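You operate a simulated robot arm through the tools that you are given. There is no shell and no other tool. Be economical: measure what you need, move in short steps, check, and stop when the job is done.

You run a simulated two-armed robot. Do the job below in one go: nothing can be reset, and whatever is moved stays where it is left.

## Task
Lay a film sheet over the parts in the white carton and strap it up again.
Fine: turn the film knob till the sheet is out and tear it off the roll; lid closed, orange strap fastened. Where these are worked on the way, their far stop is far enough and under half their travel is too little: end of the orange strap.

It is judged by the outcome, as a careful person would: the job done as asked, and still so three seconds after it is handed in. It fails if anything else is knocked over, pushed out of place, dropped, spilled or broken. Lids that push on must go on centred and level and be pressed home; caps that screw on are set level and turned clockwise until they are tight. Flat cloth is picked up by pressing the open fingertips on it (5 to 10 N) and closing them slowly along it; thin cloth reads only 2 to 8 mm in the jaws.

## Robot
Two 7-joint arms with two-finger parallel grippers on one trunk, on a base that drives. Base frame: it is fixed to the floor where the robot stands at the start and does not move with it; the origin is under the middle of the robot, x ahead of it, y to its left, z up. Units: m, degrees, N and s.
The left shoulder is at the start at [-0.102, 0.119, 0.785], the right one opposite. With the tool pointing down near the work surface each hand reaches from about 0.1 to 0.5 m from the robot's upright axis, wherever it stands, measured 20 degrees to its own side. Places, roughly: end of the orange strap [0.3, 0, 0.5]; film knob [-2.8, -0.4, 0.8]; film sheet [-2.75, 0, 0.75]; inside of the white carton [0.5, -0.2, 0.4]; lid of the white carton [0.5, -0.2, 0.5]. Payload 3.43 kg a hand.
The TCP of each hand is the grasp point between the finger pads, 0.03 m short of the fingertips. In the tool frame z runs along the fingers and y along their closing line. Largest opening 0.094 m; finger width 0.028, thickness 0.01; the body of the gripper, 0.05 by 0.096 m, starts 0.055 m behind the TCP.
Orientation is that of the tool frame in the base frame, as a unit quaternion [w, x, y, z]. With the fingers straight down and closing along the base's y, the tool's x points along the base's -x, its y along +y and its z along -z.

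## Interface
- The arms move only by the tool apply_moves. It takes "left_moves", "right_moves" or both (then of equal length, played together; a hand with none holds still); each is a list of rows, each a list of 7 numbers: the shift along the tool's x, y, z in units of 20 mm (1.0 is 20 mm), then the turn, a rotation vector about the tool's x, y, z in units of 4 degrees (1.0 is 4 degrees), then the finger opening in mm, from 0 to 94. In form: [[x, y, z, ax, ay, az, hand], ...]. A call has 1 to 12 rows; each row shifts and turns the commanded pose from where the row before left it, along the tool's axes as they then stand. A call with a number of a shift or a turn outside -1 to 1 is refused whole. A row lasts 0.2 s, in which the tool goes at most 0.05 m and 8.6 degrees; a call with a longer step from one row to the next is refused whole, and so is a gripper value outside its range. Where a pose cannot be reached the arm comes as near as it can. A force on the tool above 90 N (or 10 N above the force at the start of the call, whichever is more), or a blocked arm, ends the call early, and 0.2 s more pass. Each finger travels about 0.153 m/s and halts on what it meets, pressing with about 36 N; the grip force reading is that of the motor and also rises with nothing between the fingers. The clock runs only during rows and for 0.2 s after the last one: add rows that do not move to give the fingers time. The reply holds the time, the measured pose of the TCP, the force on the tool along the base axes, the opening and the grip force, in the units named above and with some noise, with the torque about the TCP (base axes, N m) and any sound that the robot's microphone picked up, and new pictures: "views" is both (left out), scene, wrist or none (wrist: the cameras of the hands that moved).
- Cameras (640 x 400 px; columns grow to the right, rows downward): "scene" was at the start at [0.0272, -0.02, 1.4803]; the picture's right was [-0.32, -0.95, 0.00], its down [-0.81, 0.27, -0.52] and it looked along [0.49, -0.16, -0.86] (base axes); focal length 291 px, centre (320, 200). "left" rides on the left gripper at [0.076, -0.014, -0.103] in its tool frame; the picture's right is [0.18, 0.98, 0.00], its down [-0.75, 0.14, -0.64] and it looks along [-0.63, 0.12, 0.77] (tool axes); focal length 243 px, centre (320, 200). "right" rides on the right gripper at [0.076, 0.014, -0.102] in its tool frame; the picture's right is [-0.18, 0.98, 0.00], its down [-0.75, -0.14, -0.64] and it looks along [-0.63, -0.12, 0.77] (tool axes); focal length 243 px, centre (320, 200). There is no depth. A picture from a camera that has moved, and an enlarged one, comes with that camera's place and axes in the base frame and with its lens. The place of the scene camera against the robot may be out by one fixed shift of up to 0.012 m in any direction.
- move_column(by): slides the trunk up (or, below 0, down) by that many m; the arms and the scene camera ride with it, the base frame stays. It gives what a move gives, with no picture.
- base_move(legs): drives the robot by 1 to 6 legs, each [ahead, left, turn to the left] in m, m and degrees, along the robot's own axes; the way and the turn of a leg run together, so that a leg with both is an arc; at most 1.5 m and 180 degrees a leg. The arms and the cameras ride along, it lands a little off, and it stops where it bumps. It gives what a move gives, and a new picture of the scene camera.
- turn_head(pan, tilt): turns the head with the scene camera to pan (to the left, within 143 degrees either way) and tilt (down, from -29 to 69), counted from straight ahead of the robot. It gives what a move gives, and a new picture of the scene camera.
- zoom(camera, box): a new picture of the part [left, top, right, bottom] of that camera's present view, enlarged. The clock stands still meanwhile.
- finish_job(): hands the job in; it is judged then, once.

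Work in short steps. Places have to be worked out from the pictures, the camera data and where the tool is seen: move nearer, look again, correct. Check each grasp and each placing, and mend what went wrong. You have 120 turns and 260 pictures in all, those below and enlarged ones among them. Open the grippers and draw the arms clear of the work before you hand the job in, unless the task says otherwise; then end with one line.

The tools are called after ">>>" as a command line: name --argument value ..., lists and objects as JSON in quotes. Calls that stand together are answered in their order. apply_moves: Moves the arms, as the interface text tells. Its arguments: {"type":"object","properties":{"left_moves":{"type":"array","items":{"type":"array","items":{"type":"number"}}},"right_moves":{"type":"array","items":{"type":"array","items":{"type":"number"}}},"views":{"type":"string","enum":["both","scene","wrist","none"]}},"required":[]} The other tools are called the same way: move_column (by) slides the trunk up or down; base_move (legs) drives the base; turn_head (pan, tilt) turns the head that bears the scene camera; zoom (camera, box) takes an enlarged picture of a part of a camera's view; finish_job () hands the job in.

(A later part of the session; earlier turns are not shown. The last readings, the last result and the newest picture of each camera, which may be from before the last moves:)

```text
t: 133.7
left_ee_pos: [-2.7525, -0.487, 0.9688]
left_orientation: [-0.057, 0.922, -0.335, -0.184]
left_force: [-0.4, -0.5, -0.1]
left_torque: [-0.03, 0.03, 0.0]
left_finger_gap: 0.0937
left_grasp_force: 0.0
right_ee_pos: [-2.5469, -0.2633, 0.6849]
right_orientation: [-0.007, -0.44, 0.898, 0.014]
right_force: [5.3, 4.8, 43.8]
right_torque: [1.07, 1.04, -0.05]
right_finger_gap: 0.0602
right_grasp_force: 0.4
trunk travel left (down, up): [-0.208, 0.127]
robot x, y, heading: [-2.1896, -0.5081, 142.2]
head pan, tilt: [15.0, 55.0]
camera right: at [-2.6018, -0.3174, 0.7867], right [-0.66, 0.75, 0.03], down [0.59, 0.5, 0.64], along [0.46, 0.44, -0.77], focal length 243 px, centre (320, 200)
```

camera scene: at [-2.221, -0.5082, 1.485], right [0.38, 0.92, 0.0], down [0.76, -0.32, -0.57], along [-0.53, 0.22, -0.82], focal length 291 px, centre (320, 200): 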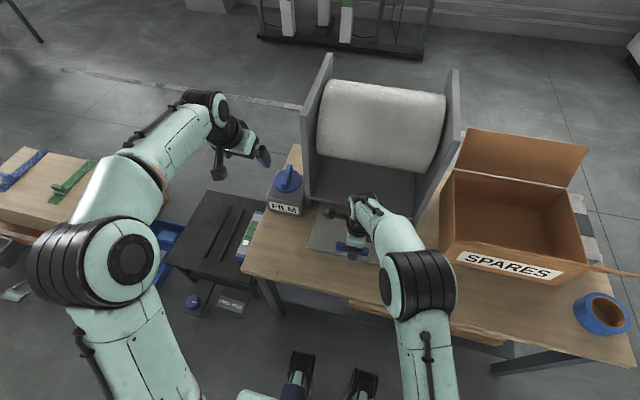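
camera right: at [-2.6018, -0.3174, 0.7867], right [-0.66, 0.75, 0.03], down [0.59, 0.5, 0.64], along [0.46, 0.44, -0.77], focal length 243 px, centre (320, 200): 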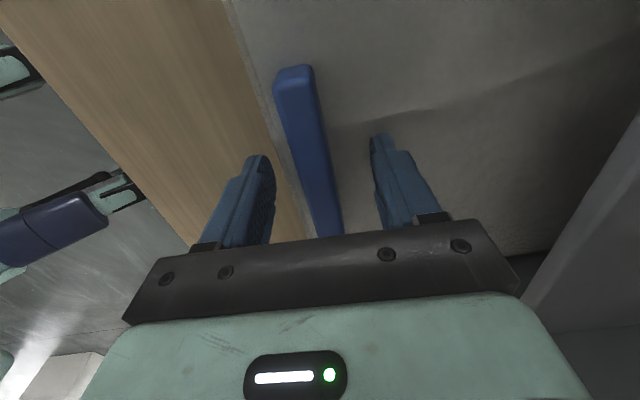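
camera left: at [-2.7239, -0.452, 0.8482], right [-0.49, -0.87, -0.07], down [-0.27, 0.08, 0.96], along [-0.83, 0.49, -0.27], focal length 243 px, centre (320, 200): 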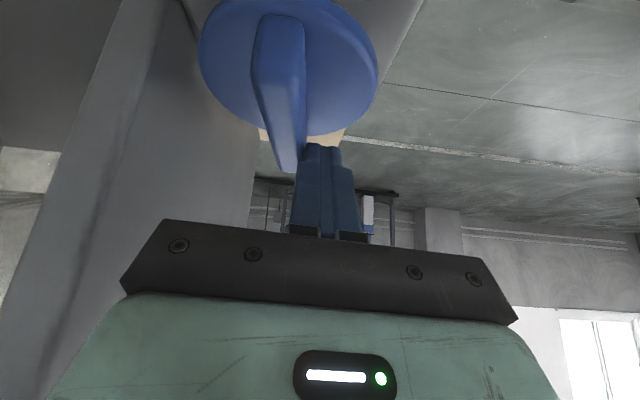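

The fingertips touch the table at TCP z≈0.685 (44 N). I'll back off 8 mm and close on the bar.

>>> apply_moves --right_moves '[[0, 0, -0.45, 0, 0, 0, 60], [0, 0, 0, 0, 0, 0, 40], [0, 0, 0, 0, 0, 0, 25], [0, 0, 0, 0, 0, 0, 10], [0, 0, 0, 0, 0, 0, 5], [0, 0, 0, 0, 0, 0, 5]]' --views "wrist"

```text
t: 135.1
left_ee_pos: [-2.7532, -0.4877, 0.9677]
left_orientation: [-0.058, 0.922, -0.334, -0.184]
left_force: [0.2, 0.7, 0.1]
left_torque: [0.01, 0.02, 0.02]
left_finger_gap: 0.094
left_grasp_force: 0.0
right_ee_pos: [-2.5452, -0.2664, 0.6892]
right_orientation: [-0.004, -0.441, 0.897, 0.009]
right_force: [-0.4, -0.4, 22.4]
right_torque: [-0.39, -0.42, 1.01]
right_finger_gap: 0.0169
right_grasp_force: 35.6
trunk travel left (down, up): [-0.208, 0.127]
robot x, y, heading: [-2.195, -0.5134, 142.3]
head pan, tilt: [15.0, 55.0]
camera right: at [-2.6016, -0.3188, 0.7906], right [-0.67, 0.75, 0.02], down [0.58, 0.5, 0.64], along [0.47, 0.44, -0.77], focal length 243 px, centre (320, 200)
```

right: 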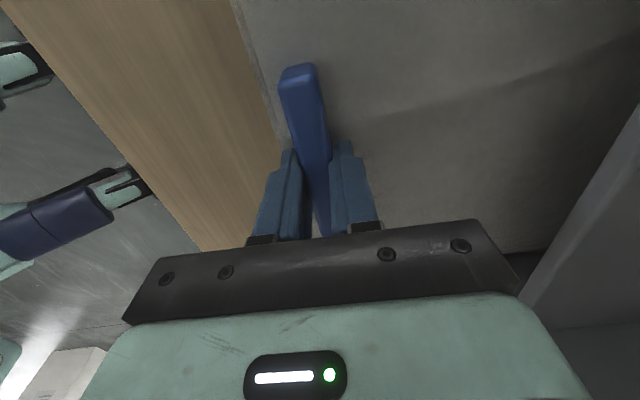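

The bar is held (17 mm). I'll lift very slightly and pull towards me to tear the sheet off.

>>> apply_moves --right_moves '[[0, -0.2, -0.15, 0, 0, 0, 3], [0, -0.5, 0, 0, 0, 0, 3], [0, -0.5, 0, 0, 0, 0, 3], [0, -0.5, 0, 0, 0, 0, 3], [0, -0.5, 0, 0, 0, 0, 3]]' --views "both"

```text
t: 136.3
left_ee_pos: [-2.7537, -0.4861, 0.9661]
left_orientation: [-0.058, 0.923, -0.335, -0.182]
left_force: [-0.1, 0.4, -0.2]
left_torque: [0.0, -0.01, 0.01]
left_finger_gap: 0.0939
left_grasp_force: 0.0
right_ee_pos: [-2.5091, -0.2938, 0.6896]
right_orientation: [-0.003, -0.441, 0.898, 0.009]
right_force: [0.4, -0.1, 1.8]
right_torque: [0.16, -0.29, -0.06]
right_finger_gap: 0.0167
right_grasp_force: 36.1
trunk travel left (down, up): [-0.208, 0.127]
robot x, y, heading: [-2.1969, -0.5075, 142.4]
head pan, tilt: [15.0, 55.0]
camera scene: at [-2.2209, -0.5084, 1.4849], right [0.38, 0.92, 0.0], down [0.76, -0.32, -0.57], along [-0.53, 0.22, -0.82], focal length 291 px, centre (320, 200)
camera right: at [-2.5666, -0.3455, 0.7907], right [-0.67, 0.75, 0.02], down [0.58, 0.5, 0.64], along [0.47, 0.44, -0.77], focal length 243 px, centre (320, 200)
```

scene: 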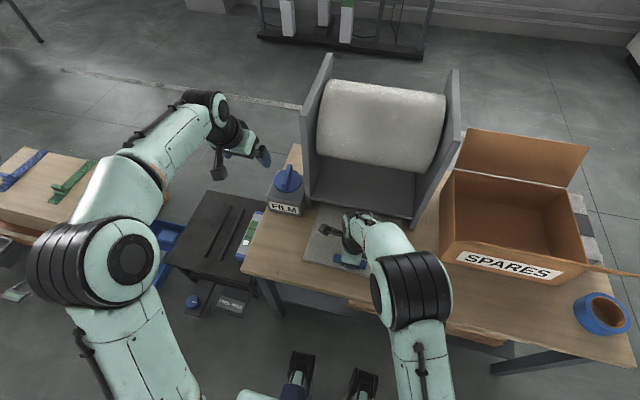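
right: 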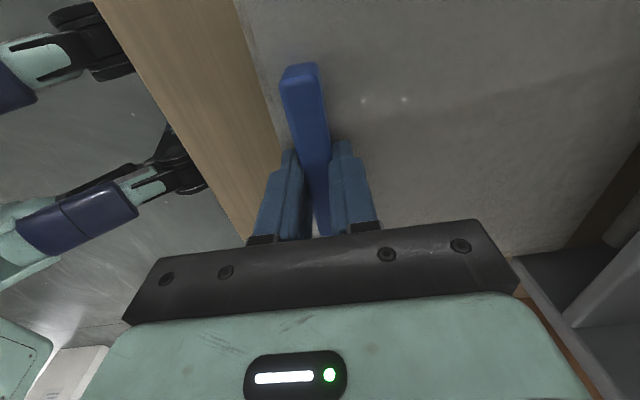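

The sheet came along with almost no force. I'll pull it back another 110 mm to clear the tray before lifting.

>>> apply_moves --right_moves '[[0, -0.8, 0, 0, 0, 0, 3], [0, -0.8, 0, 0, 0, 0, 3], [0, -0.8, 0, 0, 0, 0, 3], [0, -0.8, -0.1, 0, 0, 0, 3], [0, -0.8, -0.1, 0, 0, 0, 3], [0, -0.8, -0.1, 0, 0, 0, 3], [0, -0.8, -0.1, 0, 0, 0, 3]]' --views "both"

```text
t: 137.9
left_ee_pos: [-2.752, -0.4864, 0.9673]
left_orientation: [-0.057, 0.923, -0.335, -0.182]
left_force: [-0.4, -0.3, 0.2]
left_torque: [0.01, -0.01, 0.01]
left_finger_gap: 0.0939
left_grasp_force: 0.0
right_ee_pos: [-2.42, -0.3615, 0.6951]
right_orientation: [-0.003, -0.44, 0.898, 0.009]
right_force: [-0.2, 0.8, 0.0]
right_torque: [0.0, 0.0, -0.01]
right_finger_gap: 0.0169
right_grasp_force: 35.8
trunk travel left (down, up): [-0.208, 0.127]
robot x, y, heading: [-2.192, -0.5148, 142.1]
head pan, tilt: [15.0, 55.0]
camera scene: at [-2.2207, -0.5084, 1.485], right [0.38, 0.92, 0.0], down [0.76, -0.32, -0.57], along [-0.53, 0.22, -0.82], focal length 291 px, centre (320, 200)
camera right: at [-2.477, -0.4145, 0.7969], right [-0.67, 0.75, 0.02], down [0.58, 0.5, 0.64], along [0.47, 0.44, -0.77], focal length 243 px, centre (320, 200)
```

scene: 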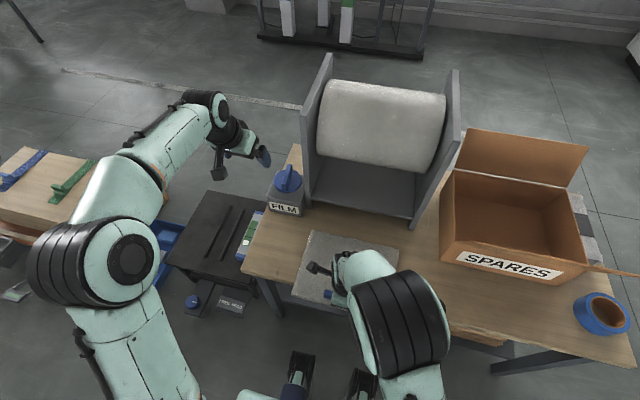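
right: 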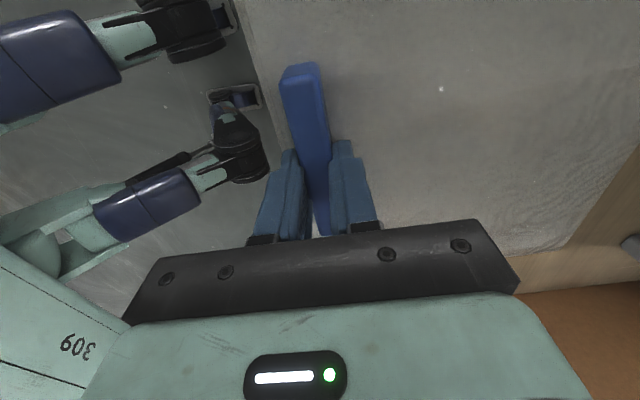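

The sheet is off the roll with its far edge clear of the slot. I'll lift it straight up.

>>> apply_moves --right_moves '[[0, 0, -0.5, 0, 0, 0, 3], [0, 0, -0.8, 0, 0, 0, 3], [0, 0, -1, 0, 0, 0, 3], [0, 0, -1, 0, 0, 0, 3], [0, 0, -1, 0, 0, 0, 3], [0, 0, -1, 0, 0, 0, 3], [0, 0, -1, 0, 0, 0, 3], [0, 0, -1, 0, 0, 0, 3], [0, 0, -1, 0, 0, 0, 3], [0, 0, -1, 0, 0, 0, 3], [0, 0, -1, 0, 0, 0, 3], [0, 0, -1, 0, 0, 0, 3]]' --views "both"

```text
t: 140.5
left_ee_pos: [-2.7537, -0.4862, 0.967]
left_orientation: [-0.057, 0.923, -0.335, -0.183]
left_force: [-0.3, -0.2, 0.3]
left_torque: [0.02, 0.06, 0.01]
left_finger_gap: 0.0941
left_grasp_force: 0.0
right_ee_pos: [-2.4159, -0.3633, 0.9212]
right_orientation: [-0.003, -0.441, 0.898, 0.01]
right_force: [0.9, 0.5, 0.2]
right_torque: [-0.01, -0.04, 0.02]
right_finger_gap: 0.0167
right_grasp_force: 35.9
trunk travel left (down, up): [-0.208, 0.127]
robot x, y, heading: [-2.1946, -0.5072, 142.3]
head pan, tilt: [15.0, 55.0]
camera scene: at [-2.2207, -0.5081, 1.485], right [0.38, 0.92, 0.0], down [0.76, -0.32, -0.57], along [-0.53, 0.22, -0.82], focal length 291 px, centre (320, 200)
camera right: at [-2.4732, -0.4163, 1.0231], right [-0.66, 0.75, 0.02], down [0.58, 0.5, 0.64], along [0.47, 0.44, -0.77], focal length 243 px, centre (320, 200)
```

scene: 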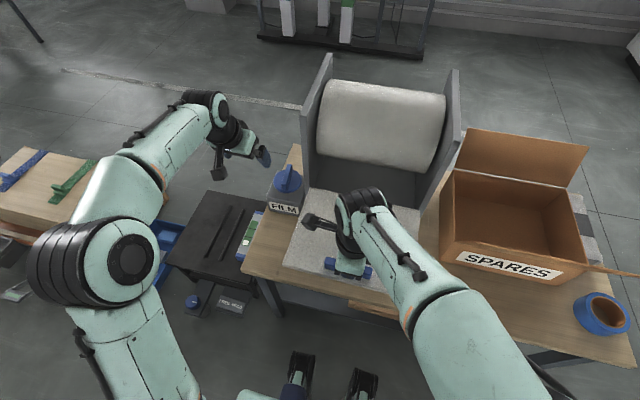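
right: 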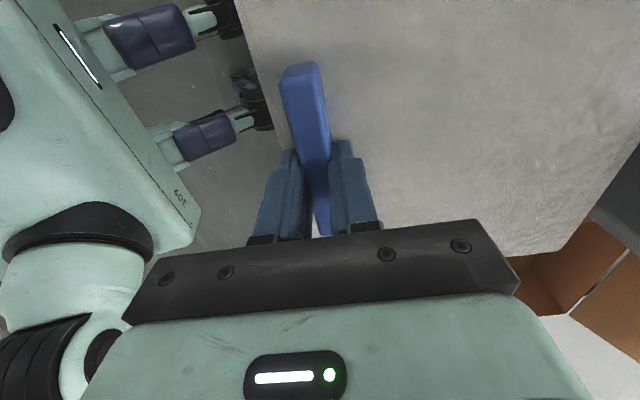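

The film sheet (about 0.28 × 0.21 m) is held stiff and level. I'll fold the left arm back, then back away from the bench, turn round and return towards the carton.

>>> apply_moves --left_moves '[[0.66, 0, -0.8, 0, 0.5, 0, 94], [0.7, 0, -0.75, 0, 0.5, 0, 94], [0.72, 0, -0.7, 0, 0.5, 0, 94], [0.75, 0, -0.7, 0, 0.5, 0, 94], [0.77, 0, -0.65, 0, 0.5, 0, 94], [0.8, 0, -0.6, 0, 0.5, 0, 94], [0.82, 0, -0.6, 0, 0.5, 0, 94], [0.84, 0, -0.6, 0, 0.5, 0, 94], [0.85, 0, -0.6, 0, 0.5, 0, 94], [0.85, 0, -0.6, 0, 0.5, 0, 94]]' --views "none"

>>> base_move --legs '[[-0.55, 0, 0], [0, 0, 90], [0, 0, 90.5]]'

```text
t: 142.7
left_ee_pos: [-2.6123, -0.6013, 1.0613]
left_orientation: [0.002, 0.941, -0.339, -0.02]
left_force: [0.2, 0.1, 0.2]
left_torque: [0.01, 0.0, 0.0]
left_finger_gap: 0.0942
left_grasp_force: 0.0
right_ee_pos: [-2.4158, -0.3641, 0.9217]
right_orientation: [-0.003, -0.441, 0.898, 0.009]
right_force: [0.1, -0.4, 0.0]
right_torque: [0.0, -0.03, 0.02]
right_finger_gap: 0.0167
right_grasp_force: 36.1
trunk travel left (down, up): [-0.208, 0.127]
robot x, y, heading: [-2.1929, -0.5104, 142.4]
head pan, tilt: [15.0, 55.0]
```

```text
t: 153.6
left_ee_pos: [-1.3395, -0.7643, 1.0612]
left_orientation: [0.02, 0.344, 0.939, 0.002]
left_force: [-0.2, 0.1, 0.3]
left_torque: [0.0, 0.04, -0.01]
left_finger_gap: 0.094
left_grasp_force: 0.1
right_ee_pos: [-1.5381, -1.0008, 0.9219]
right_orientation: [0.01, 0.899, 0.438, 0.002]
right_force: [0.2, -0.2, 0.1]
right_torque: [0.0, 0.02, -0.02]
right_finger_gap: 0.017
right_grasp_force: 36.1
trunk travel left (down, up): [-0.208, 0.127]
robot x, y, heading: [-1.7586, -0.8509, -38.1]
head pan, tilt: [15.0, 55.0]
camera scene: at [-1.7222, -0.8513, 1.485], right [-0.39, -0.92, 0.0], down [-0.75, 0.32, -0.57], along [0.53, -0.23, -0.82], focal length 291 px, centre (320, 200)
```

scene: 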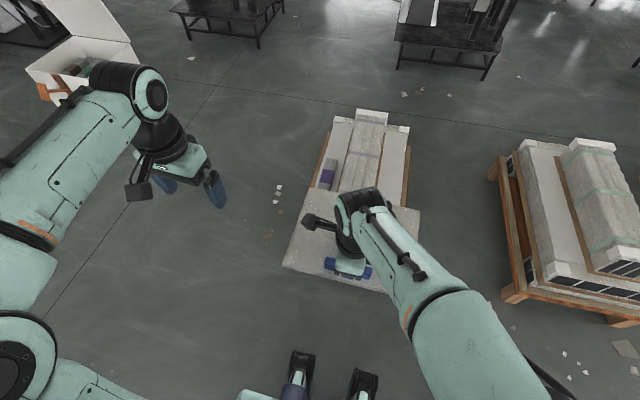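

Sheet still held. I'll strafe left and forward to a spot in line with the carton.

>>> base_move --legs '[[0, 1.4, 0], [0.2, 0.5, 1.3], [0.28, 0, 0]]'

>>> turn_head --pan 0 --tilt 50

```text
t: 171.9
left_ee_pos: [0.1953, 0.4478, 1.0618]
left_orientation: [0.019, 0.328, 0.944, 0.002]
left_force: [0.4, -0.8, 0.4]
left_torque: [-0.03, -0.02, 0.0]
left_finger_gap: 0.094
left_grasp_force: 0.0
right_ee_pos: [0.0054, 0.2044, 0.921]
right_orientation: [0.009, 0.892, 0.452, 0.001]
right_force: [-1.0, -0.4, -1.0]
right_torque: [0.08, 0.04, -0.01]
right_finger_gap: 0.0168
right_grasp_force: 35.8
trunk travel left (down, up): [-0.208, 0.127]
robot x, y, heading: [-0.2253, 0.35, -36.2]
head pan, tilt: [15.0, 55.0]
camera scene: at [-0.1835, 0.3474, 1.4849], right [-0.36, -0.93, 0.0], down [-0.76, 0.3, -0.57], along [0.53, -0.21, -0.82], focal length 291 px, centre (320, 200)
```

scene: 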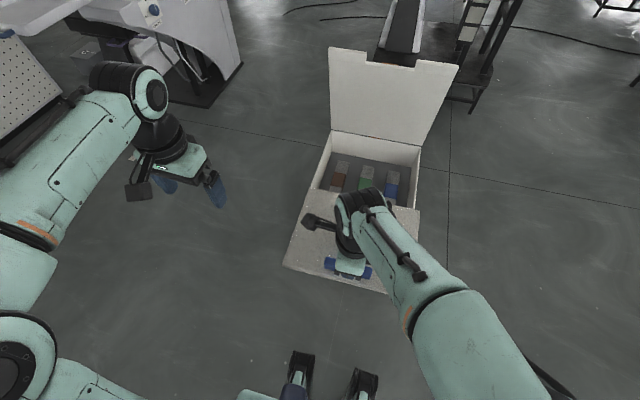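

```text
t: 172.7
left_ee_pos: [0.1971, 0.4468, 1.0617]
left_orientation: [0.019, 0.328, 0.944, 0.003]
left_force: [0.3, 0.8, -0.1]
left_torque: [-0.01, -0.03, 0.03]
left_finger_gap: 0.094
left_grasp_force: 0.0
right_ee_pos: [0.0048, 0.2052, 0.9213]
right_orientation: [0.01, 0.892, 0.452, 0.003]
right_force: [0.1, -0.1, 0.1]
right_torque: [0.0, 0.03, 0.0]
right_finger_gap: 0.0166
right_grasp_force: 35.5
trunk travel left (down, up): [-0.208, 0.127]
robot x, y, heading: [-0.2233, 0.3477, -36.2]
head pan, tilt: [0.0, 50.0]
camera scene: at [-0.1891, 0.3286, 1.4914], right [-0.59, -0.81, 0.0], down [-0.62, 0.45, -0.64], along [0.52, -0.38, -0.77], focal length 291 px, centre (320, 200)
```

scene: 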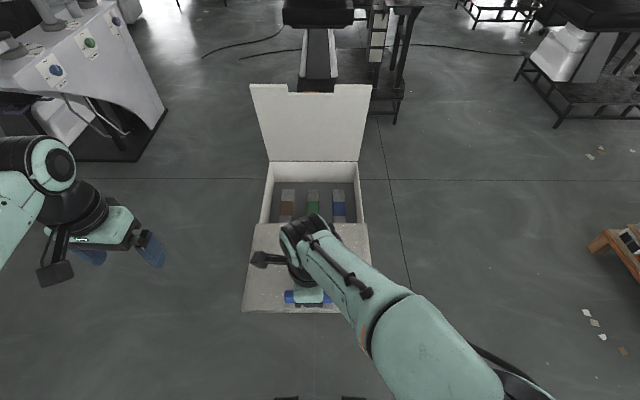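

Well aligned with the carton. I'll drive 0.36 m forward with the sheet held high above it.

>>> base_move --legs '[[0.2, 0.008, -0.6], [0.15, 0, 0]]'

>>> zoom --camera "scene" --box '[200, 80, 440, 320]'

```text
t: 175.2
left_ee_pos: [0.4812, 0.2412, 1.0612]
left_orientation: [0.019, 0.333, 0.943, 0.002]
left_force: [0.4, -0.5, -0.4]
left_torque: [-0.02, -0.03, 0.0]
left_finger_gap: 0.0938
left_grasp_force: 0.1
right_ee_pos: [0.2866, 0.0011, 0.921]
right_orientation: [0.009, 0.895, 0.446, 0.002]
right_force: [0.5, -0.5, 0.1]
right_torque: [0.05, 0.04, 0.0]
right_finger_gap: 0.0168
right_grasp_force: 36.0
trunk travel left (down, up): [-0.208, 0.127]
robot x, y, heading: [0.0618, 0.1449, -36.9]
head pan, tilt: [0.0, 50.0]
camera scene: at [0.0947, 0.1265, 1.4914], right [-0.6, -0.8, 0.0], down [-0.61, 0.46, -0.64], along [0.51, -0.39, -0.77], focal length 291 px, centre (320, 200)
```

scene: 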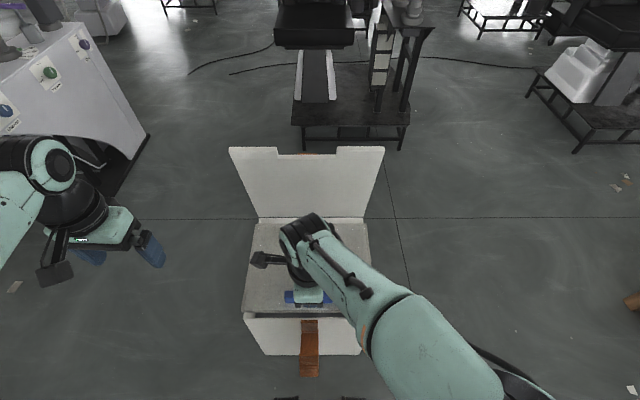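

```text
1.67 times, centred on (320, 200) of scene
camera zoom: at [0.0947, 0.1265, 1.4914], right [-0.6, -0.8, 0.0], down [-0.61, 0.46, -0.64], along [0.51, -0.39, -0.77], focal length 485 px, centre (320, 200)
```

zoom: 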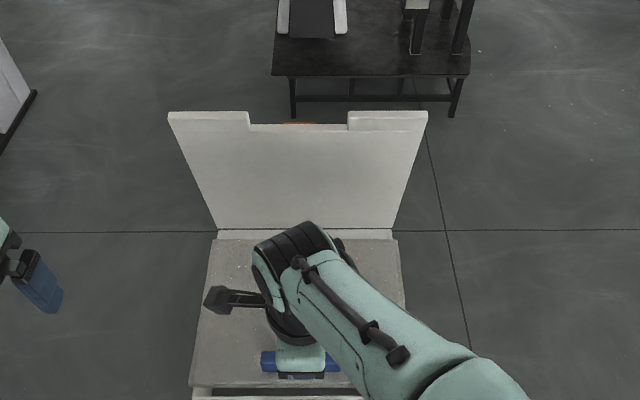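

The opening spans forward 0.375–0.77, and the lid leans slightly over it at the far side. So I'll come down while moving forward partway first, to TCP forward 0.40 and z≈0.68.

>>> apply_moves --right_moves '[[0.05, 0.55, 1, 0, 0, 0, 3], [0.05, 0.55, 1, 0, 0, 0, 3], [0.05, 0.55, 1, 0, 0, 0, 3], [0.05, 0.55, 1, 0, 0, 0, 3], [0.05, 0.55, 1, 0, 0, 0, 3], [0.05, 0.55, 1, 0, 0, 0, 3], [0.05, 0.55, 1, 0, 0, 0, 3], [0.05, 0.55, 1, 0, 0, 0, 3], [0.05, 0.55, 1, 0, 0, 0, 3], [0.05, 0.55, 1, 0, 0, 0, 3], [0.05, 0.55, 1, 0, 0, 0, 3], [0.05, 0.55, 1, 0, 0, 0, 3]]' --views "both"

```text
t: 177.8
left_ee_pos: [0.4809, 0.2415, 1.0608]
left_orientation: [0.02, 0.333, 0.943, 0.002]
left_force: [0.6, 0.4, 0.0]
left_torque: [0.03, 0.02, -0.03]
left_finger_gap: 0.0938
left_grasp_force: 0.1
right_ee_pos: [0.4017, -0.0695, 0.6837]
right_orientation: [0.009, 0.895, 0.447, 0.002]
right_force: [-1.0, 0.0, -0.6]
right_torque: [0.03, 0.01, -0.02]
right_finger_gap: 0.0168
right_grasp_force: 36.2
trunk travel left (down, up): [-0.208, 0.127]
robot x, y, heading: [0.0588, 0.1472, -36.9]
head pan, tilt: [0.0, 50.0]
camera scene: at [0.0942, 0.127, 1.4915], right [-0.6, -0.8, 0.0], down [-0.61, 0.46, -0.64], along [0.51, -0.39, -0.77], focal length 291 px, centre (320, 200)
camera right: at [0.4572, -0.0175, 0.7839], right [0.68, -0.74, 0.02], down [-0.57, -0.51, 0.64], along [-0.46, -0.44, -0.77], focal length 243 px, centre (320, 200)
```

scene: 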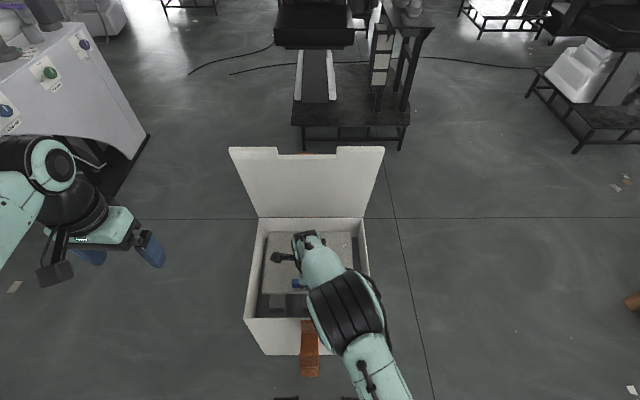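
right: 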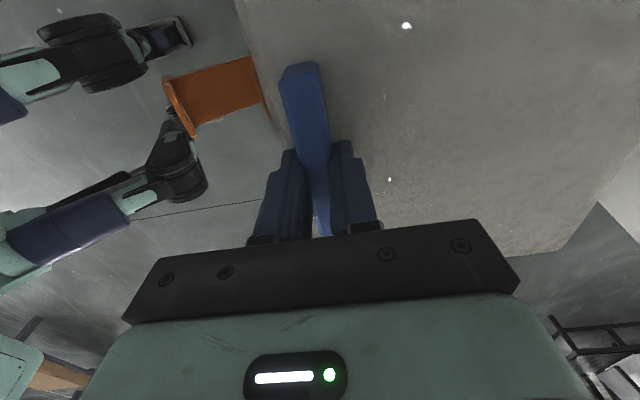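

The sheet is centred laterally in the opening. I'll go 70 mm further forward while lowering to z≈0.54.

>>> apply_moves --right_moves '[[0, 0.5, 0.9, 0, 0, 0, 3], [0, 0.5, 0.9, 0, 0, 0, 3], [0, 0.5, 0.9, 0, 0, 0, 3], [0, 0.5, 0.9, 0, 0, 0, 3], [0, 0.5, 0.9, 0, 0, 0, 3], [0, 0.5, 0.9, 0, 0, 0, 3], [0, 0.5, 0.9, 0, 0, 0, 3], [0, 0, 0.9, 0, 0, 0, 3]]' --views "both"

```text
t: 179.6
left_ee_pos: [0.4806, 0.2415, 1.0617]
left_orientation: [0.019, 0.334, 0.942, 0.002]
left_force: [0.0, 0.5, -0.6]
left_torque: [0.01, 0.0, -0.03]
left_finger_gap: 0.094
left_grasp_force: 0.0
right_ee_pos: [0.4587, -0.1163, 0.5411]
right_orientation: [0.009, 0.895, 0.446, 0.003]
right_force: [0.6, -1.0, -0.3]
right_torque: [-0.02, 0.0, 0.02]
right_finger_gap: 0.0167
right_grasp_force: 35.9
trunk travel left (down, up): [-0.208, 0.127]
robot x, y, heading: [0.0625, 0.146, -36.8]
head pan, tilt: [0.0, 50.0]
camera scene: at [0.0939, 0.1271, 1.4915], right [-0.6, -0.8, 0.0], down [-0.61, 0.46, -0.64], along [0.51, -0.39, -0.77], focal length 291 px, centre (320, 200)
camera right: at [0.513, -0.0626, 0.6427], right [0.67, -0.74, 0.02], down [-0.57, -0.51, 0.64], along [-0.46, -0.44, -0.77], focal length 243 px, centre (320, 200)
```

scene: 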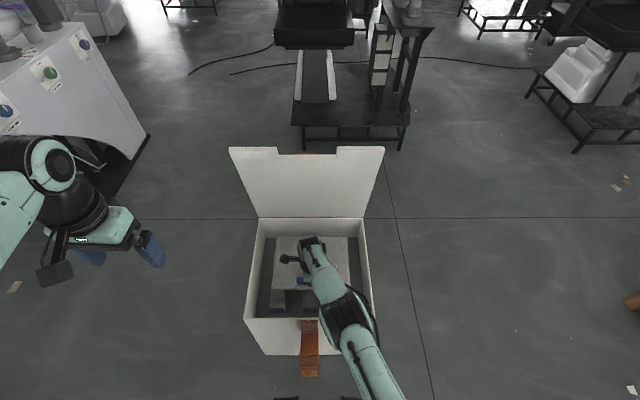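
right: 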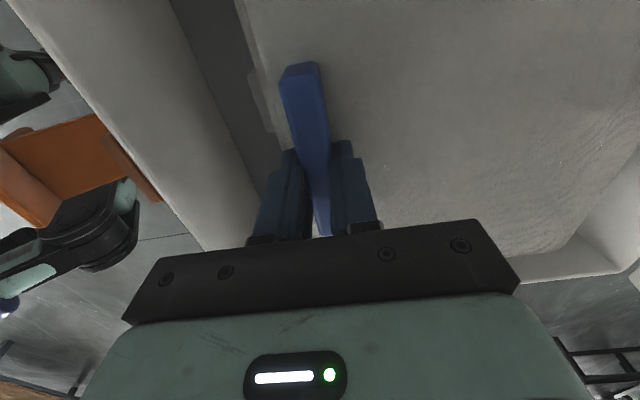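

The sheet is inside the walls. I'll lower it slowly, watching for contact with the parts.

>>> apply_moves --right_moves '[[0, -0.2, 0.6, 0, 0, 0, 3], [0, -0.2, 0.6, 0, 0, 0, 3], [0, 0, 0.6, 0, 0, 0, 3], [0, 0, 0.6, 0, 0, 0, 3], [0, 0, 0.6, 0, 0, 0, 3], [0, 0, 0, 0, 0, 0, 3]]' --views "both"

>>> zoom --camera "scene" --box '[220, 200, 400, 340]'

```text
t: 181.0
left_ee_pos: [0.4795, 0.2414, 1.0607]
left_orientation: [0.02, 0.333, 0.943, 0.002]
left_force: [-0.1, 0.4, 0.2]
left_torque: [-0.04, -0.02, 0.0]
left_finger_gap: 0.0942
left_grasp_force: 0.1
right_ee_pos: [0.4517, -0.1081, 0.4835]
right_orientation: [0.01, 0.895, 0.447, 0.003]
right_force: [0.3, 0.2, -0.5]
right_torque: [-0.02, 0.04, -0.02]
right_finger_gap: 0.0168
right_grasp_force: 36.1
right hand out of reach, approached as far as the arm can: row 5
trunk travel left (down, up): [-0.208, 0.127]
robot x, y, heading: [0.0606, 0.1424, -36.9]
head pan, tilt: [0.0, 50.0]
camera scene: at [0.0938, 0.1271, 1.4915], right [-0.6, -0.8, 0.0], down [-0.61, 0.46, -0.64], along [0.51, -0.39, -0.77], focal length 291 px, centre (320, 200)
camera right: at [0.5065, -0.055, 0.5839], right [0.67, -0.74, 0.02], down [-0.57, -0.51, 0.64], along [-0.46, -0.44, -0.77], focal length 243 px, centre (320, 200)
```

scene: 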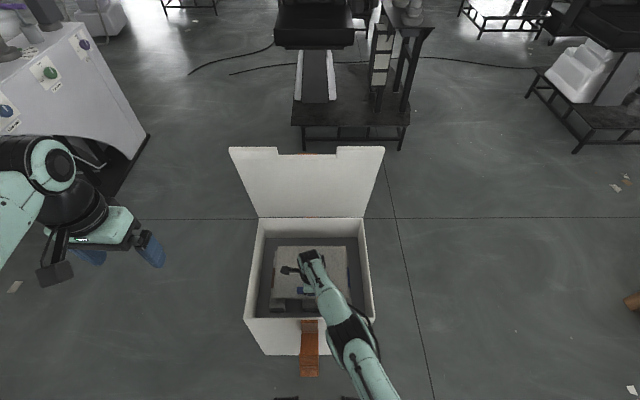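
right: 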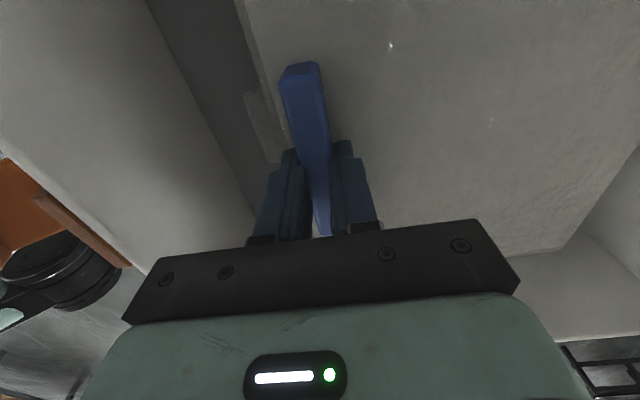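

```text
2.86 times, centred on (310, 270) of scene
camera zoom: at [0.0938, 0.1271, 1.4915], right [-0.6, -0.8, 0.0], down [-0.61, 0.46, -0.64], along [0.51, -0.39, -0.77], focal length 831 px, centre (349, 0)
```

zoom: 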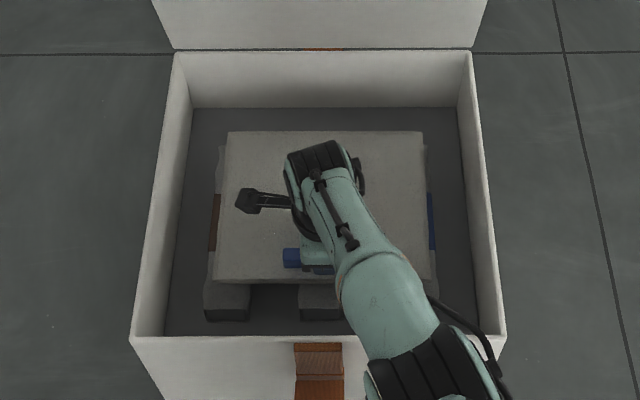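

The sheet is centred sideways but should come back about 18 mm. I'll do that and lower further using the trunk, since the arm is near its reach limit.

>>> apply_moves --right_moves '[[0, -0.45, 0, 0, 0, 0, 3], [0, -0.45, 0, 0, 0, 0, 3], [0, 0, 0.3, 0, 0, 0, 3]]' --views "none"

>>> move_column --by -0.03

>>> zoom --camera "scene" --box '[220, 200, 400, 340]'

```text
t: 181.8
left_ee_pos: [0.4793, 0.2417, 1.0625]
left_orientation: [0.02, 0.334, 0.942, 0.002]
left_force: [0.4, -0.3, 0.7]
left_torque: [-0.04, 0.02, 0.0]
left_finger_gap: 0.0939
left_grasp_force: 0.1
right_ee_pos: [0.4365, -0.097, 0.4774]
right_orientation: [0.01, 0.895, 0.446, 0.003]
right_force: [0.0, 0.2, -0.2]
right_torque: [0.04, 0.05, 0.02]
right_finger_gap: 0.0166
right_grasp_force: 35.9
trunk travel left (down, up): [-0.208, 0.127]
robot x, y, heading: [0.0615, 0.1457, -36.8]
head pan, tilt: [0.0, 50.0]
```

```text
t: 182.5
left_ee_pos: [0.4805, 0.2418, 1.0315]
left_orientation: [0.018, 0.334, 0.942, 0.002]
left_force: [0.5, -1.5, 0.0]
left_torque: [0.02, 0.02, 0.02]
left_finger_gap: 0.0941
left_grasp_force: 0.0
right_ee_pos: [0.4469, -0.1026, 0.4643]
right_orientation: [0.015, 0.894, 0.448, 0.011]
right_force: [-8.9, 4.4, 32.3]
right_torque: [0.3, 1.33, -0.06]
right_finger_gap: 0.0169
right_grasp_force: 36.4
trunk travel left (down, up): [-0.18, 0.156]
robot x, y, heading: [0.0638, 0.1497, -37.0]
head pan, tilt: [0.0, 50.0]
stopped: the force on the tool passed its limit at 108 N (the readings are from after the stop); the commanded pose is now the measured one
```

```text
2.86 times, centred on (310, 270) of scene
camera zoom: at [0.0958, 0.1258, 1.4639], right [-0.6, -0.8, 0.0], down [-0.61, 0.46, -0.64], along [0.51, -0.39, -0.77], focal length 831 px, centre (349, 0)
```

zoom: 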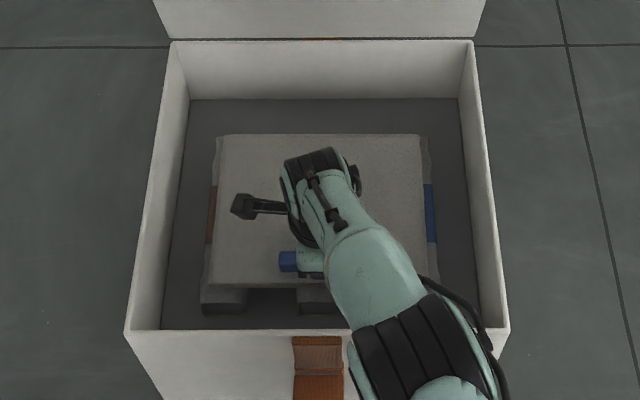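

The sheet touched down on the parts. I'll unload it 6 mm, shift it about 12 mm nearer so the parts are covered evenly, then set it down gently.

>>> apply_moves --right_moves '[[0, 0, -0.5, 0, 0, 0, 3], [0, -0.4, 0, 0, 0, 0, 3], [0, -0.35, 0, 0, 0, 0, 3], [0, 0, 0, 0, 0, 0, 3]]' --views "none"

>>> apply_moves --right_moves '[[0, 0, 0.1, 0, 0, 0, 3], [0, 0, 0.1, 0, 0, 0, 3], [0, 0, 0, 0, 0, 0, 3]]' --views "both"

>>> zoom --camera "scene" --box '[220, 200, 400, 340]'

```text
t: 183.5
left_ee_pos: [0.4791, 0.2421, 1.0319]
left_orientation: [0.019, 0.334, 0.942, 0.003]
left_force: [0.4, 0.7, -0.3]
left_torque: [0.01, 0.0, -0.01]
left_finger_gap: 0.0939
left_grasp_force: 0.1
right_ee_pos: [0.4329, -0.0914, 0.4695]
right_orientation: [0.015, 0.894, 0.447, 0.01]
right_force: [-0.1, -0.3, 0.2]
right_torque: [0.04, 0.02, 0.02]
right_finger_gap: 0.0167
right_grasp_force: 35.5
trunk travel left (down, up): [-0.18, 0.156]
robot x, y, heading: [0.059, 0.1449, -37.1]
head pan, tilt: [0.0, 50.0]
```

```text
t: 184.3
left_ee_pos: [0.4802, 0.2416, 1.0326]
left_orientation: [0.019, 0.334, 0.942, 0.002]
left_force: [0.4, 0.1, 0.2]
left_torque: [0.0, 0.02, 0.01]
left_finger_gap: 0.0941
left_grasp_force: 0.0
right_ee_pos: [0.4321, -0.092, 0.4659]
right_orientation: [0.015, 0.894, 0.447, 0.009]
right_force: [0.3, 0.7, -0.1]
right_torque: [0.0, 0.06, 0.01]
right_finger_gap: 0.017
right_grasp_force: 35.8
trunk travel left (down, up): [-0.18, 0.156]
robot x, y, heading: [0.0599, 0.1419, -36.9]
head pan, tilt: [0.0, 50.0]
camera scene: at [0.0952, 0.1259, 1.4643], right [-0.6, -0.8, 0.0], down [-0.61, 0.46, -0.64], along [0.51, -0.39, -0.77], focal length 291 px, centre (320, 200)
camera right: at [0.4861, -0.0367, 0.5675], right [0.68, -0.74, 0.03], down [-0.58, -0.51, 0.64], along [-0.45, -0.45, -0.77], focal length 243 px, centre (320, 200)
```

scene: 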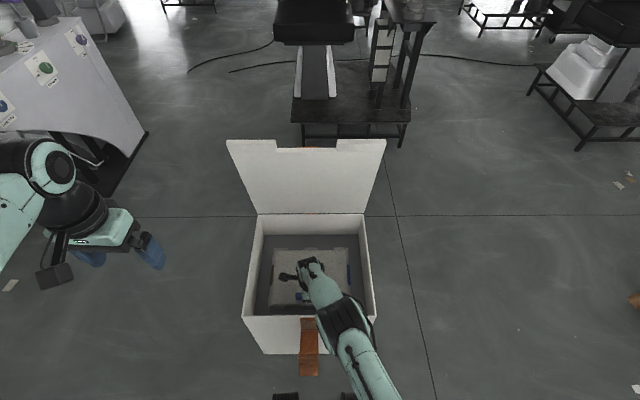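
right: 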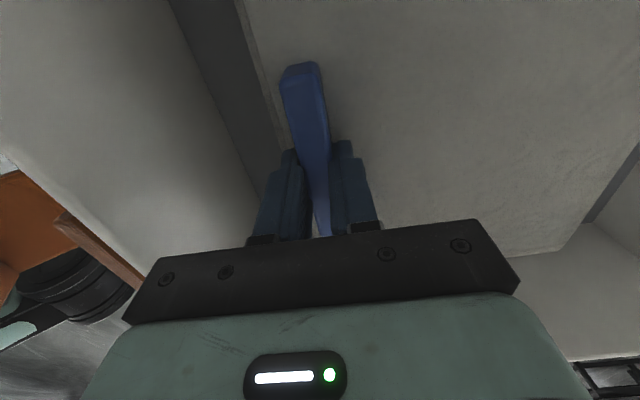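

```text
2.86 times, centred on (310, 270) of scene
camera zoom: at [0.0952, 0.1259, 1.4643], right [-0.6, -0.8, 0.0], down [-0.61, 0.46, -0.64], along [0.51, -0.39, -0.77], focal length 831 px, centre (349, 0)
```

zoom: 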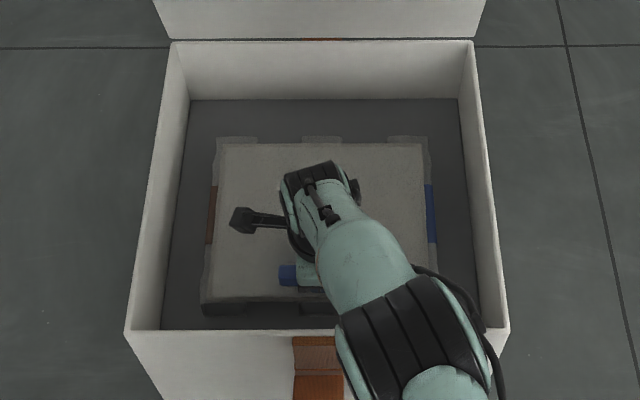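

Now the sheet covers the parts evenly. I'll lower 3 mm more, open the fingers gently, and lift off.

>>> apply_moves --right_moves '[[0, 0, 0.15, 0, 0, 0, 3], [0, 0, 0, 0, 0, 0, 3], [0, 0, 0, 0, 0, 0, 20], [0, 0, 0, 0, 0, 0, 30], [0, 0, 0, 0, 0, 0, 45], [0, 0, 0, 0, 0, 0, 45]]' --views "wrist"

```text
t: 185.7
left_ee_pos: [0.4806, 0.2417, 1.0324]
left_orientation: [0.019, 0.333, 0.943, 0.003]
left_force: [0.4, 0.3, 0.3]
left_torque: [0.02, -0.02, 0.02]
left_finger_gap: 0.0942
left_grasp_force: 0.1
right_ee_pos: [0.4328, -0.0916, 0.4618]
right_orientation: [0.015, 0.894, 0.448, 0.007]
right_force: [0.7, -0.2, 0.2]
right_torque: [0.02, 0.0, 0.0]
right_finger_gap: 0.0452
right_grasp_force: 0.1
trunk travel left (down, up): [-0.18, 0.156]
robot x, y, heading: [0.0628, 0.1455, -37.3]
head pan, tilt: [0.0, 50.0]
camera right: at [0.4864, -0.0368, 0.5651], right [0.68, -0.74, 0.03], down [-0.58, -0.51, 0.64], along [-0.45, -0.45, -0.77], focal length 243 px, centre (320, 200)
```

right: 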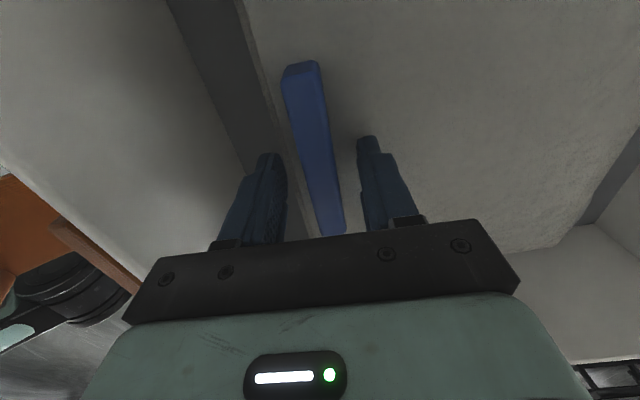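

Released cleanly. I'll lift straight up and back out of the carton.

>>> apply_moves --right_moves '[[0, 0, -1, 0, 0, 0, 45], [0, 0, -1, 0, 0, 0, 45], [0, 0, -1, 0, 0, 0, 45], [0, 0, -1, 0, 0, 0, 45], [0, -0.3, -1, 0, 0, 0, 45], [0, -0.6, -1, 0, 0, 0, 45], [0, -0.6, -1, 0, 0, 0, 45], [0, -0.6, -1, 0, 0, 0, 45], [0, -0.6, -1, 0, 0, 0, 45], [0, -0.6, -1, 0, 0, 0, 45], [0, -0.6, -1, 0, 0, 0, 45], [-1, -0.6, -1, 0, 0, 0, 45]]' --views "scene"

>>> zoom --camera "scene" --box '[220, 130, 400, 340]'

```text
t: 188.3
left_ee_pos: [0.4792, 0.2414, 1.0332]
left_orientation: [0.018, 0.333, 0.943, 0.003]
left_force: [0.5, -0.1, -0.9]
left_torque: [0.0, -0.03, 0.01]
left_finger_gap: 0.0941
left_grasp_force: 0.0
right_ee_pos: [0.3417, -0.0496, 0.6978]
right_orientation: [0.016, 0.894, 0.448, 0.008]
right_force: [0.5, -0.7, -0.3]
right_torque: [0.03, 0.02, 0.0]
right_finger_gap: 0.045
right_grasp_force: 0.0
trunk travel left (down, up): [-0.18, 0.156]
robot x, y, heading: [0.0605, 0.1456, -36.8]
head pan, tilt: [0.0, 50.0]
camera scene: at [0.0945, 0.1257, 1.4643], right [-0.6, -0.8, 0.0], down [-0.61, 0.46, -0.64], along [0.51, -0.39, -0.77], focal length 291 px, centre (320, 200)
```

scene: 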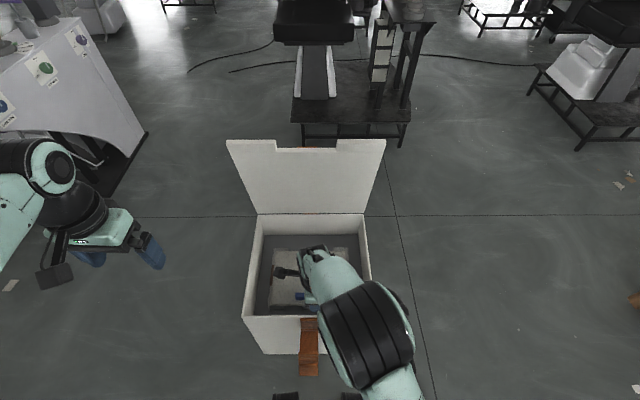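

```text
1.90 times, centred on (310, 235) of scene
camera zoom: at [0.0945, 0.1257, 1.4643], right [-0.6, -0.8, 0.0], down [-0.61, 0.46, -0.64], along [0.51, -0.39, -0.77], focal length 554 px, centre (339, 133)
```

zoom: 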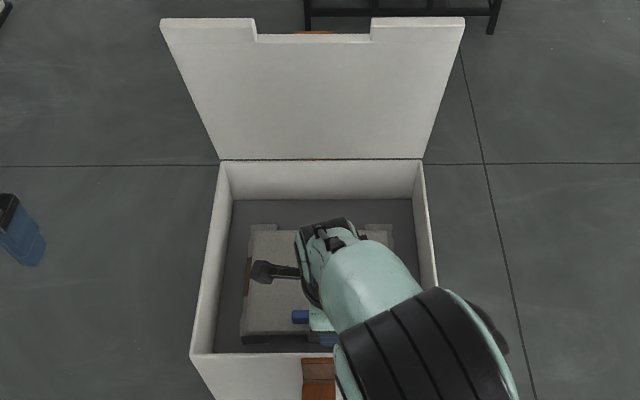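

The sheet stays in place over the parts. To close the lid I'll straddle its top edge (forward ≈0.70, z≈0.94) with the right fingers and pull. First I raise the trunk and edge 60 mm closer.

>>> move_column --by 0.15

>>> base_move --legs '[[0.06, 0, 0]]'

>>> apply_moves --right_moves '[[-0.5, 0, -1, 0, 0, 0, 94], [-0.5, 0, -1, 0, 0, 0, 94], [-0.5, 0, -1, 0, 0, 0, 94], [-0.5, 0, -1, 0, 0, 0, 94], [-0.5, 0, -1, 0, 0, 0, 94], [-0.5, 0, -1, 0, 0, 0, 94], [-0.5, 0, -1, 0, 0, 0, 94], [-0.5, 0, -1, 0, 0, 0, 94], [-0.5, 0, -0.8, 0, 0, 0, 94], [-0.5, 0.8, 0, 0, 0, 0, 94], [0, 0.8, 0, 0, 0, 0, 94], [0, 0.8, 0, 0, 0, 0, 94]]' --views "both"

```text
t: 190.0
left_ee_pos: [0.4789, 0.2424, 1.1821]
left_orientation: [0.019, 0.333, 0.943, 0.003]
left_force: [0.4, -0.2, -0.2]
left_torque: [-0.02, -0.04, -0.01]
left_finger_gap: 0.0938
left_grasp_force: 0.0
right_ee_pos: [0.3403, -0.049, 0.849]
right_orientation: [0.015, 0.894, 0.448, 0.008]
right_force: [-0.5, 0.0, 0.1]
right_torque: [-0.04, -0.01, 0.01]
right_finger_gap: 0.045
right_grasp_force: 0.1
trunk travel left (down, up): [-0.33, 0.006]
robot x, y, heading: [0.0586, 0.147, -37.0]
head pan, tilt: [0.0, 50.0]
```

```text
t: 191.2
left_ee_pos: [0.5301, 0.2054, 1.1815]
left_orientation: [0.017, 0.335, 0.942, 0.002]
left_force: [0.2, -0.2, 0.4]
left_torque: [0.01, 0.01, 0.03]
left_finger_gap: 0.0939
left_grasp_force: 0.0
right_ee_pos: [0.3911, -0.0866, 0.8493]
right_orientation: [0.015, 0.895, 0.446, 0.009]
right_force: [-0.2, -0.5, 0.3]
right_torque: [0.0, 0.03, 0.01]
right_finger_gap: 0.0449
right_grasp_force: 0.1
trunk travel left (down, up): [-0.33, 0.006]
robot x, y, heading: [0.1071, 0.1126, -36.8]
head pan, tilt: [0.0, 50.0]
stopped in leg 1: the robot was blocked; the commanded pose is now the measured one
camera scene: at [0.1402, 0.092, 1.6182], right [-0.6, -0.8, 0.0], down [-0.61, 0.46, -0.64], along [0.51, -0.39, -0.77], focal length 291 px, centre (320, 200)
```

scene: 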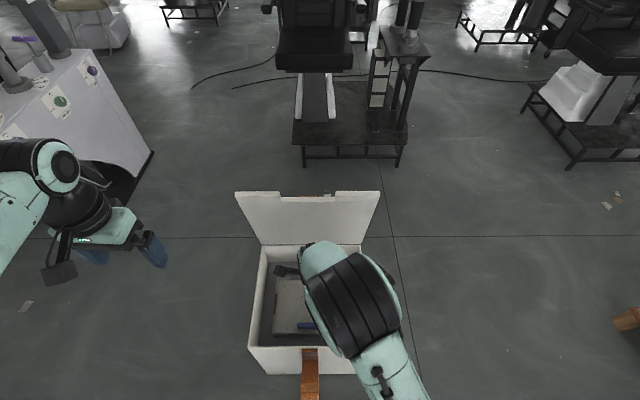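

```text
t: 193.8
left_ee_pos: [0.528, 0.2056, 1.1815]
left_orientation: [0.018, 0.335, 0.942, 0.002]
left_force: [-0.1, 0.2, -0.2]
left_torque: [0.02, -0.01, 0.02]
left_finger_gap: 0.0942
left_grasp_force: 0.1
right_ee_pos: [0.3632, -0.1905, 1.0273]
right_orientation: [0.015, 0.894, 0.447, 0.008]
right_force: [0.0, 0.4, -0.1]
right_torque: [-0.01, -0.01, 0.03]
right_finger_gap: 0.0939
right_grasp_force: 0.1
trunk travel left (down, up): [-0.33, 0.006]
robot x, y, heading: [0.1094, 0.1126, -37.2]
head pan, tilt: [0.0, 50.0]
camera scene: at [0.1397, 0.0924, 1.618], right [-0.6, -0.8, 0.0], down [-0.61, 0.46, -0.64], along [0.51, -0.39, -0.77], focal length 291 px, centre (320, 200)
camera right: at [0.4169, -0.1354, 1.1285], right [0.68, -0.74, 0.03], down [-0.58, -0.51, 0.64], along [-0.45, -0.45, -0.77], focal length 243 px, centre (320, 200)
```

scene: 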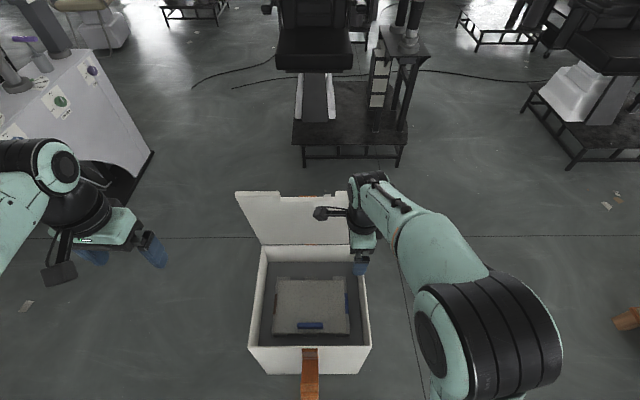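
right: 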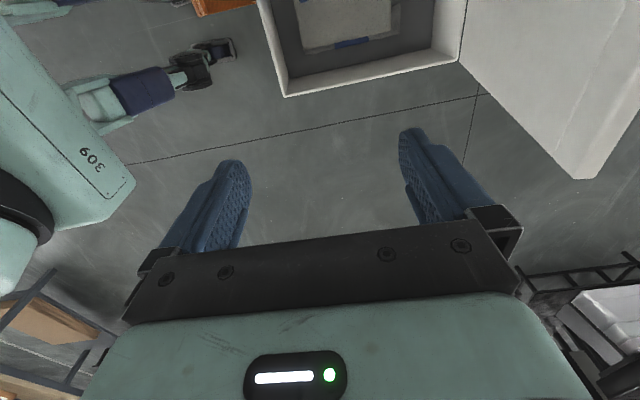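

The base was blocked at the very end of that move, so I'll back off 15 mm to leave no contact. Then I bring the right hand forward over the lid's top edge, at forward ≈0.63 and z≈0.93, tilting slightly.

>>> base_move --legs '[[-0.015, 0, 0]]'

>>> apply_moves --right_moves '[[0, 1, 0, -0.5, 0, 0, 94], [0, 1, 0.05, -0.5, 0, 0, 94], [0, 1, 0.08, -0.5, 0, 0, 94], [0, 1, 0.1, -0.5, 0, 0, 94], [0, 1, 0.15, -0.5, 0, 0, 94], [0, 1, 0.2, -0.5, 0, 0, 94], [0, 1, 0.22, -0.5, 0, 0, 94], [0, 1, 0.25, -0.5, 0, 0, 94], [0, 1, 0.3, -0.5, 0, 0, 94], [0, 1, 0.3, -0.5, 0, 0, 94]]' --views "both"

```text
t: 194.6
left_ee_pos: [0.5173, 0.2126, 1.1816]
left_orientation: [0.017, 0.335, 0.942, 0.001]
left_force: [0.2, -0.6, 0.3]
left_torque: [0.03, -0.02, 0.0]
left_finger_gap: 0.094
left_grasp_force: 0.1
right_ee_pos: [0.3523, -0.1819, 1.0263]
right_orientation: [0.014, 0.895, 0.447, 0.008]
right_force: [-0.3, 0.3, 0.1]
right_torque: [0.02, 0.02, 0.01]
right_finger_gap: 0.094
right_grasp_force: 0.0
trunk travel left (down, up): [-0.33, 0.006]
robot x, y, heading: [0.0974, 0.1192, -37.1]
head pan, tilt: [0.0, 50.0]
camera scene: at [0.1297, 0.1, 1.6182], right [-0.6, -0.8, 0.0], down [-0.61, 0.46, -0.64], along [0.51, -0.39, -0.77], focal length 291 px, centre (320, 200)
```

scene: 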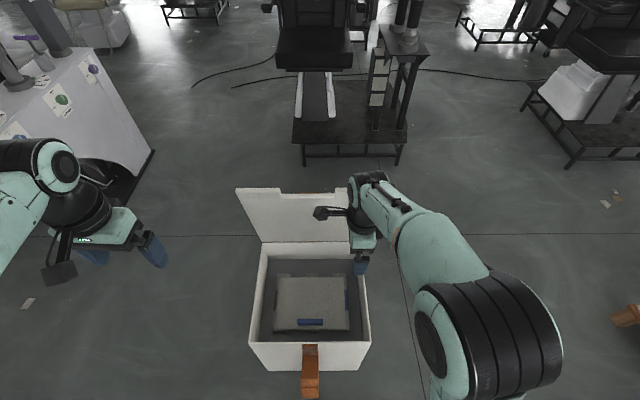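

```text
t: 196.8
left_ee_pos: [0.5164, 0.2133, 1.1817]
left_orientation: [0.017, 0.335, 0.942, 0.002]
left_force: [-0.7, -0.5, -0.3]
left_torque: [0.0, -0.03, -0.03]
left_finger_gap: 0.0938
left_grasp_force: 0.0
right_ee_pos: [0.5155, -0.3034, 1.0324]
right_orientation: [0.17, 0.878, 0.439, 0.086]
right_force: [0.1, 0.0, -0.5]
right_torque: [-0.03, -0.03, 0.01]
right_finger_gap: 0.0938
right_grasp_force: 0.1
trunk travel left (down, up): [-0.33, 0.006]
robot x, y, heading: [0.095, 0.1195, -37.0]
head pan, tilt: [0.0, 50.0]
camera scene: at [0.128, 0.1011, 1.618], right [-0.6, -0.8, 0.0], down [-0.61, 0.46, -0.64], along [0.51, -0.39, -0.77], focal length 291 px, centre (320, 200)
camera right: at [0.5399, -0.2277, 1.1318], right [0.62, -0.7, 0.37], down [-0.75, -0.38, 0.54], along [-0.24, -0.61, -0.76], focal length 243 px, centre (320, 200)
```

scene: 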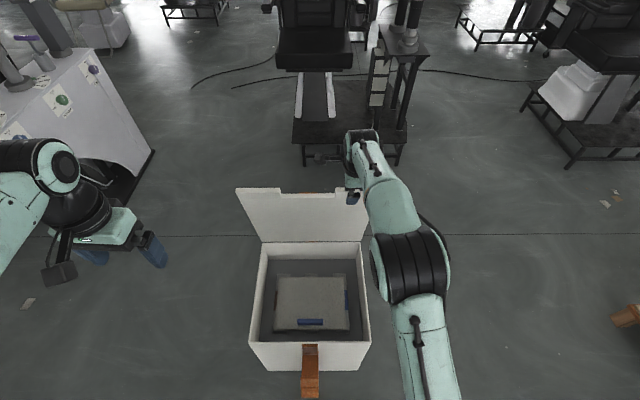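
right: 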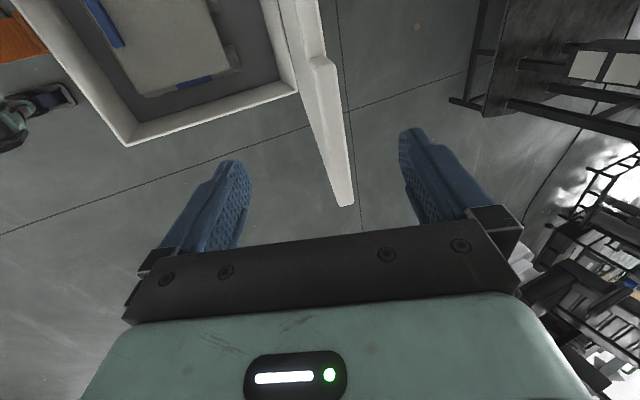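

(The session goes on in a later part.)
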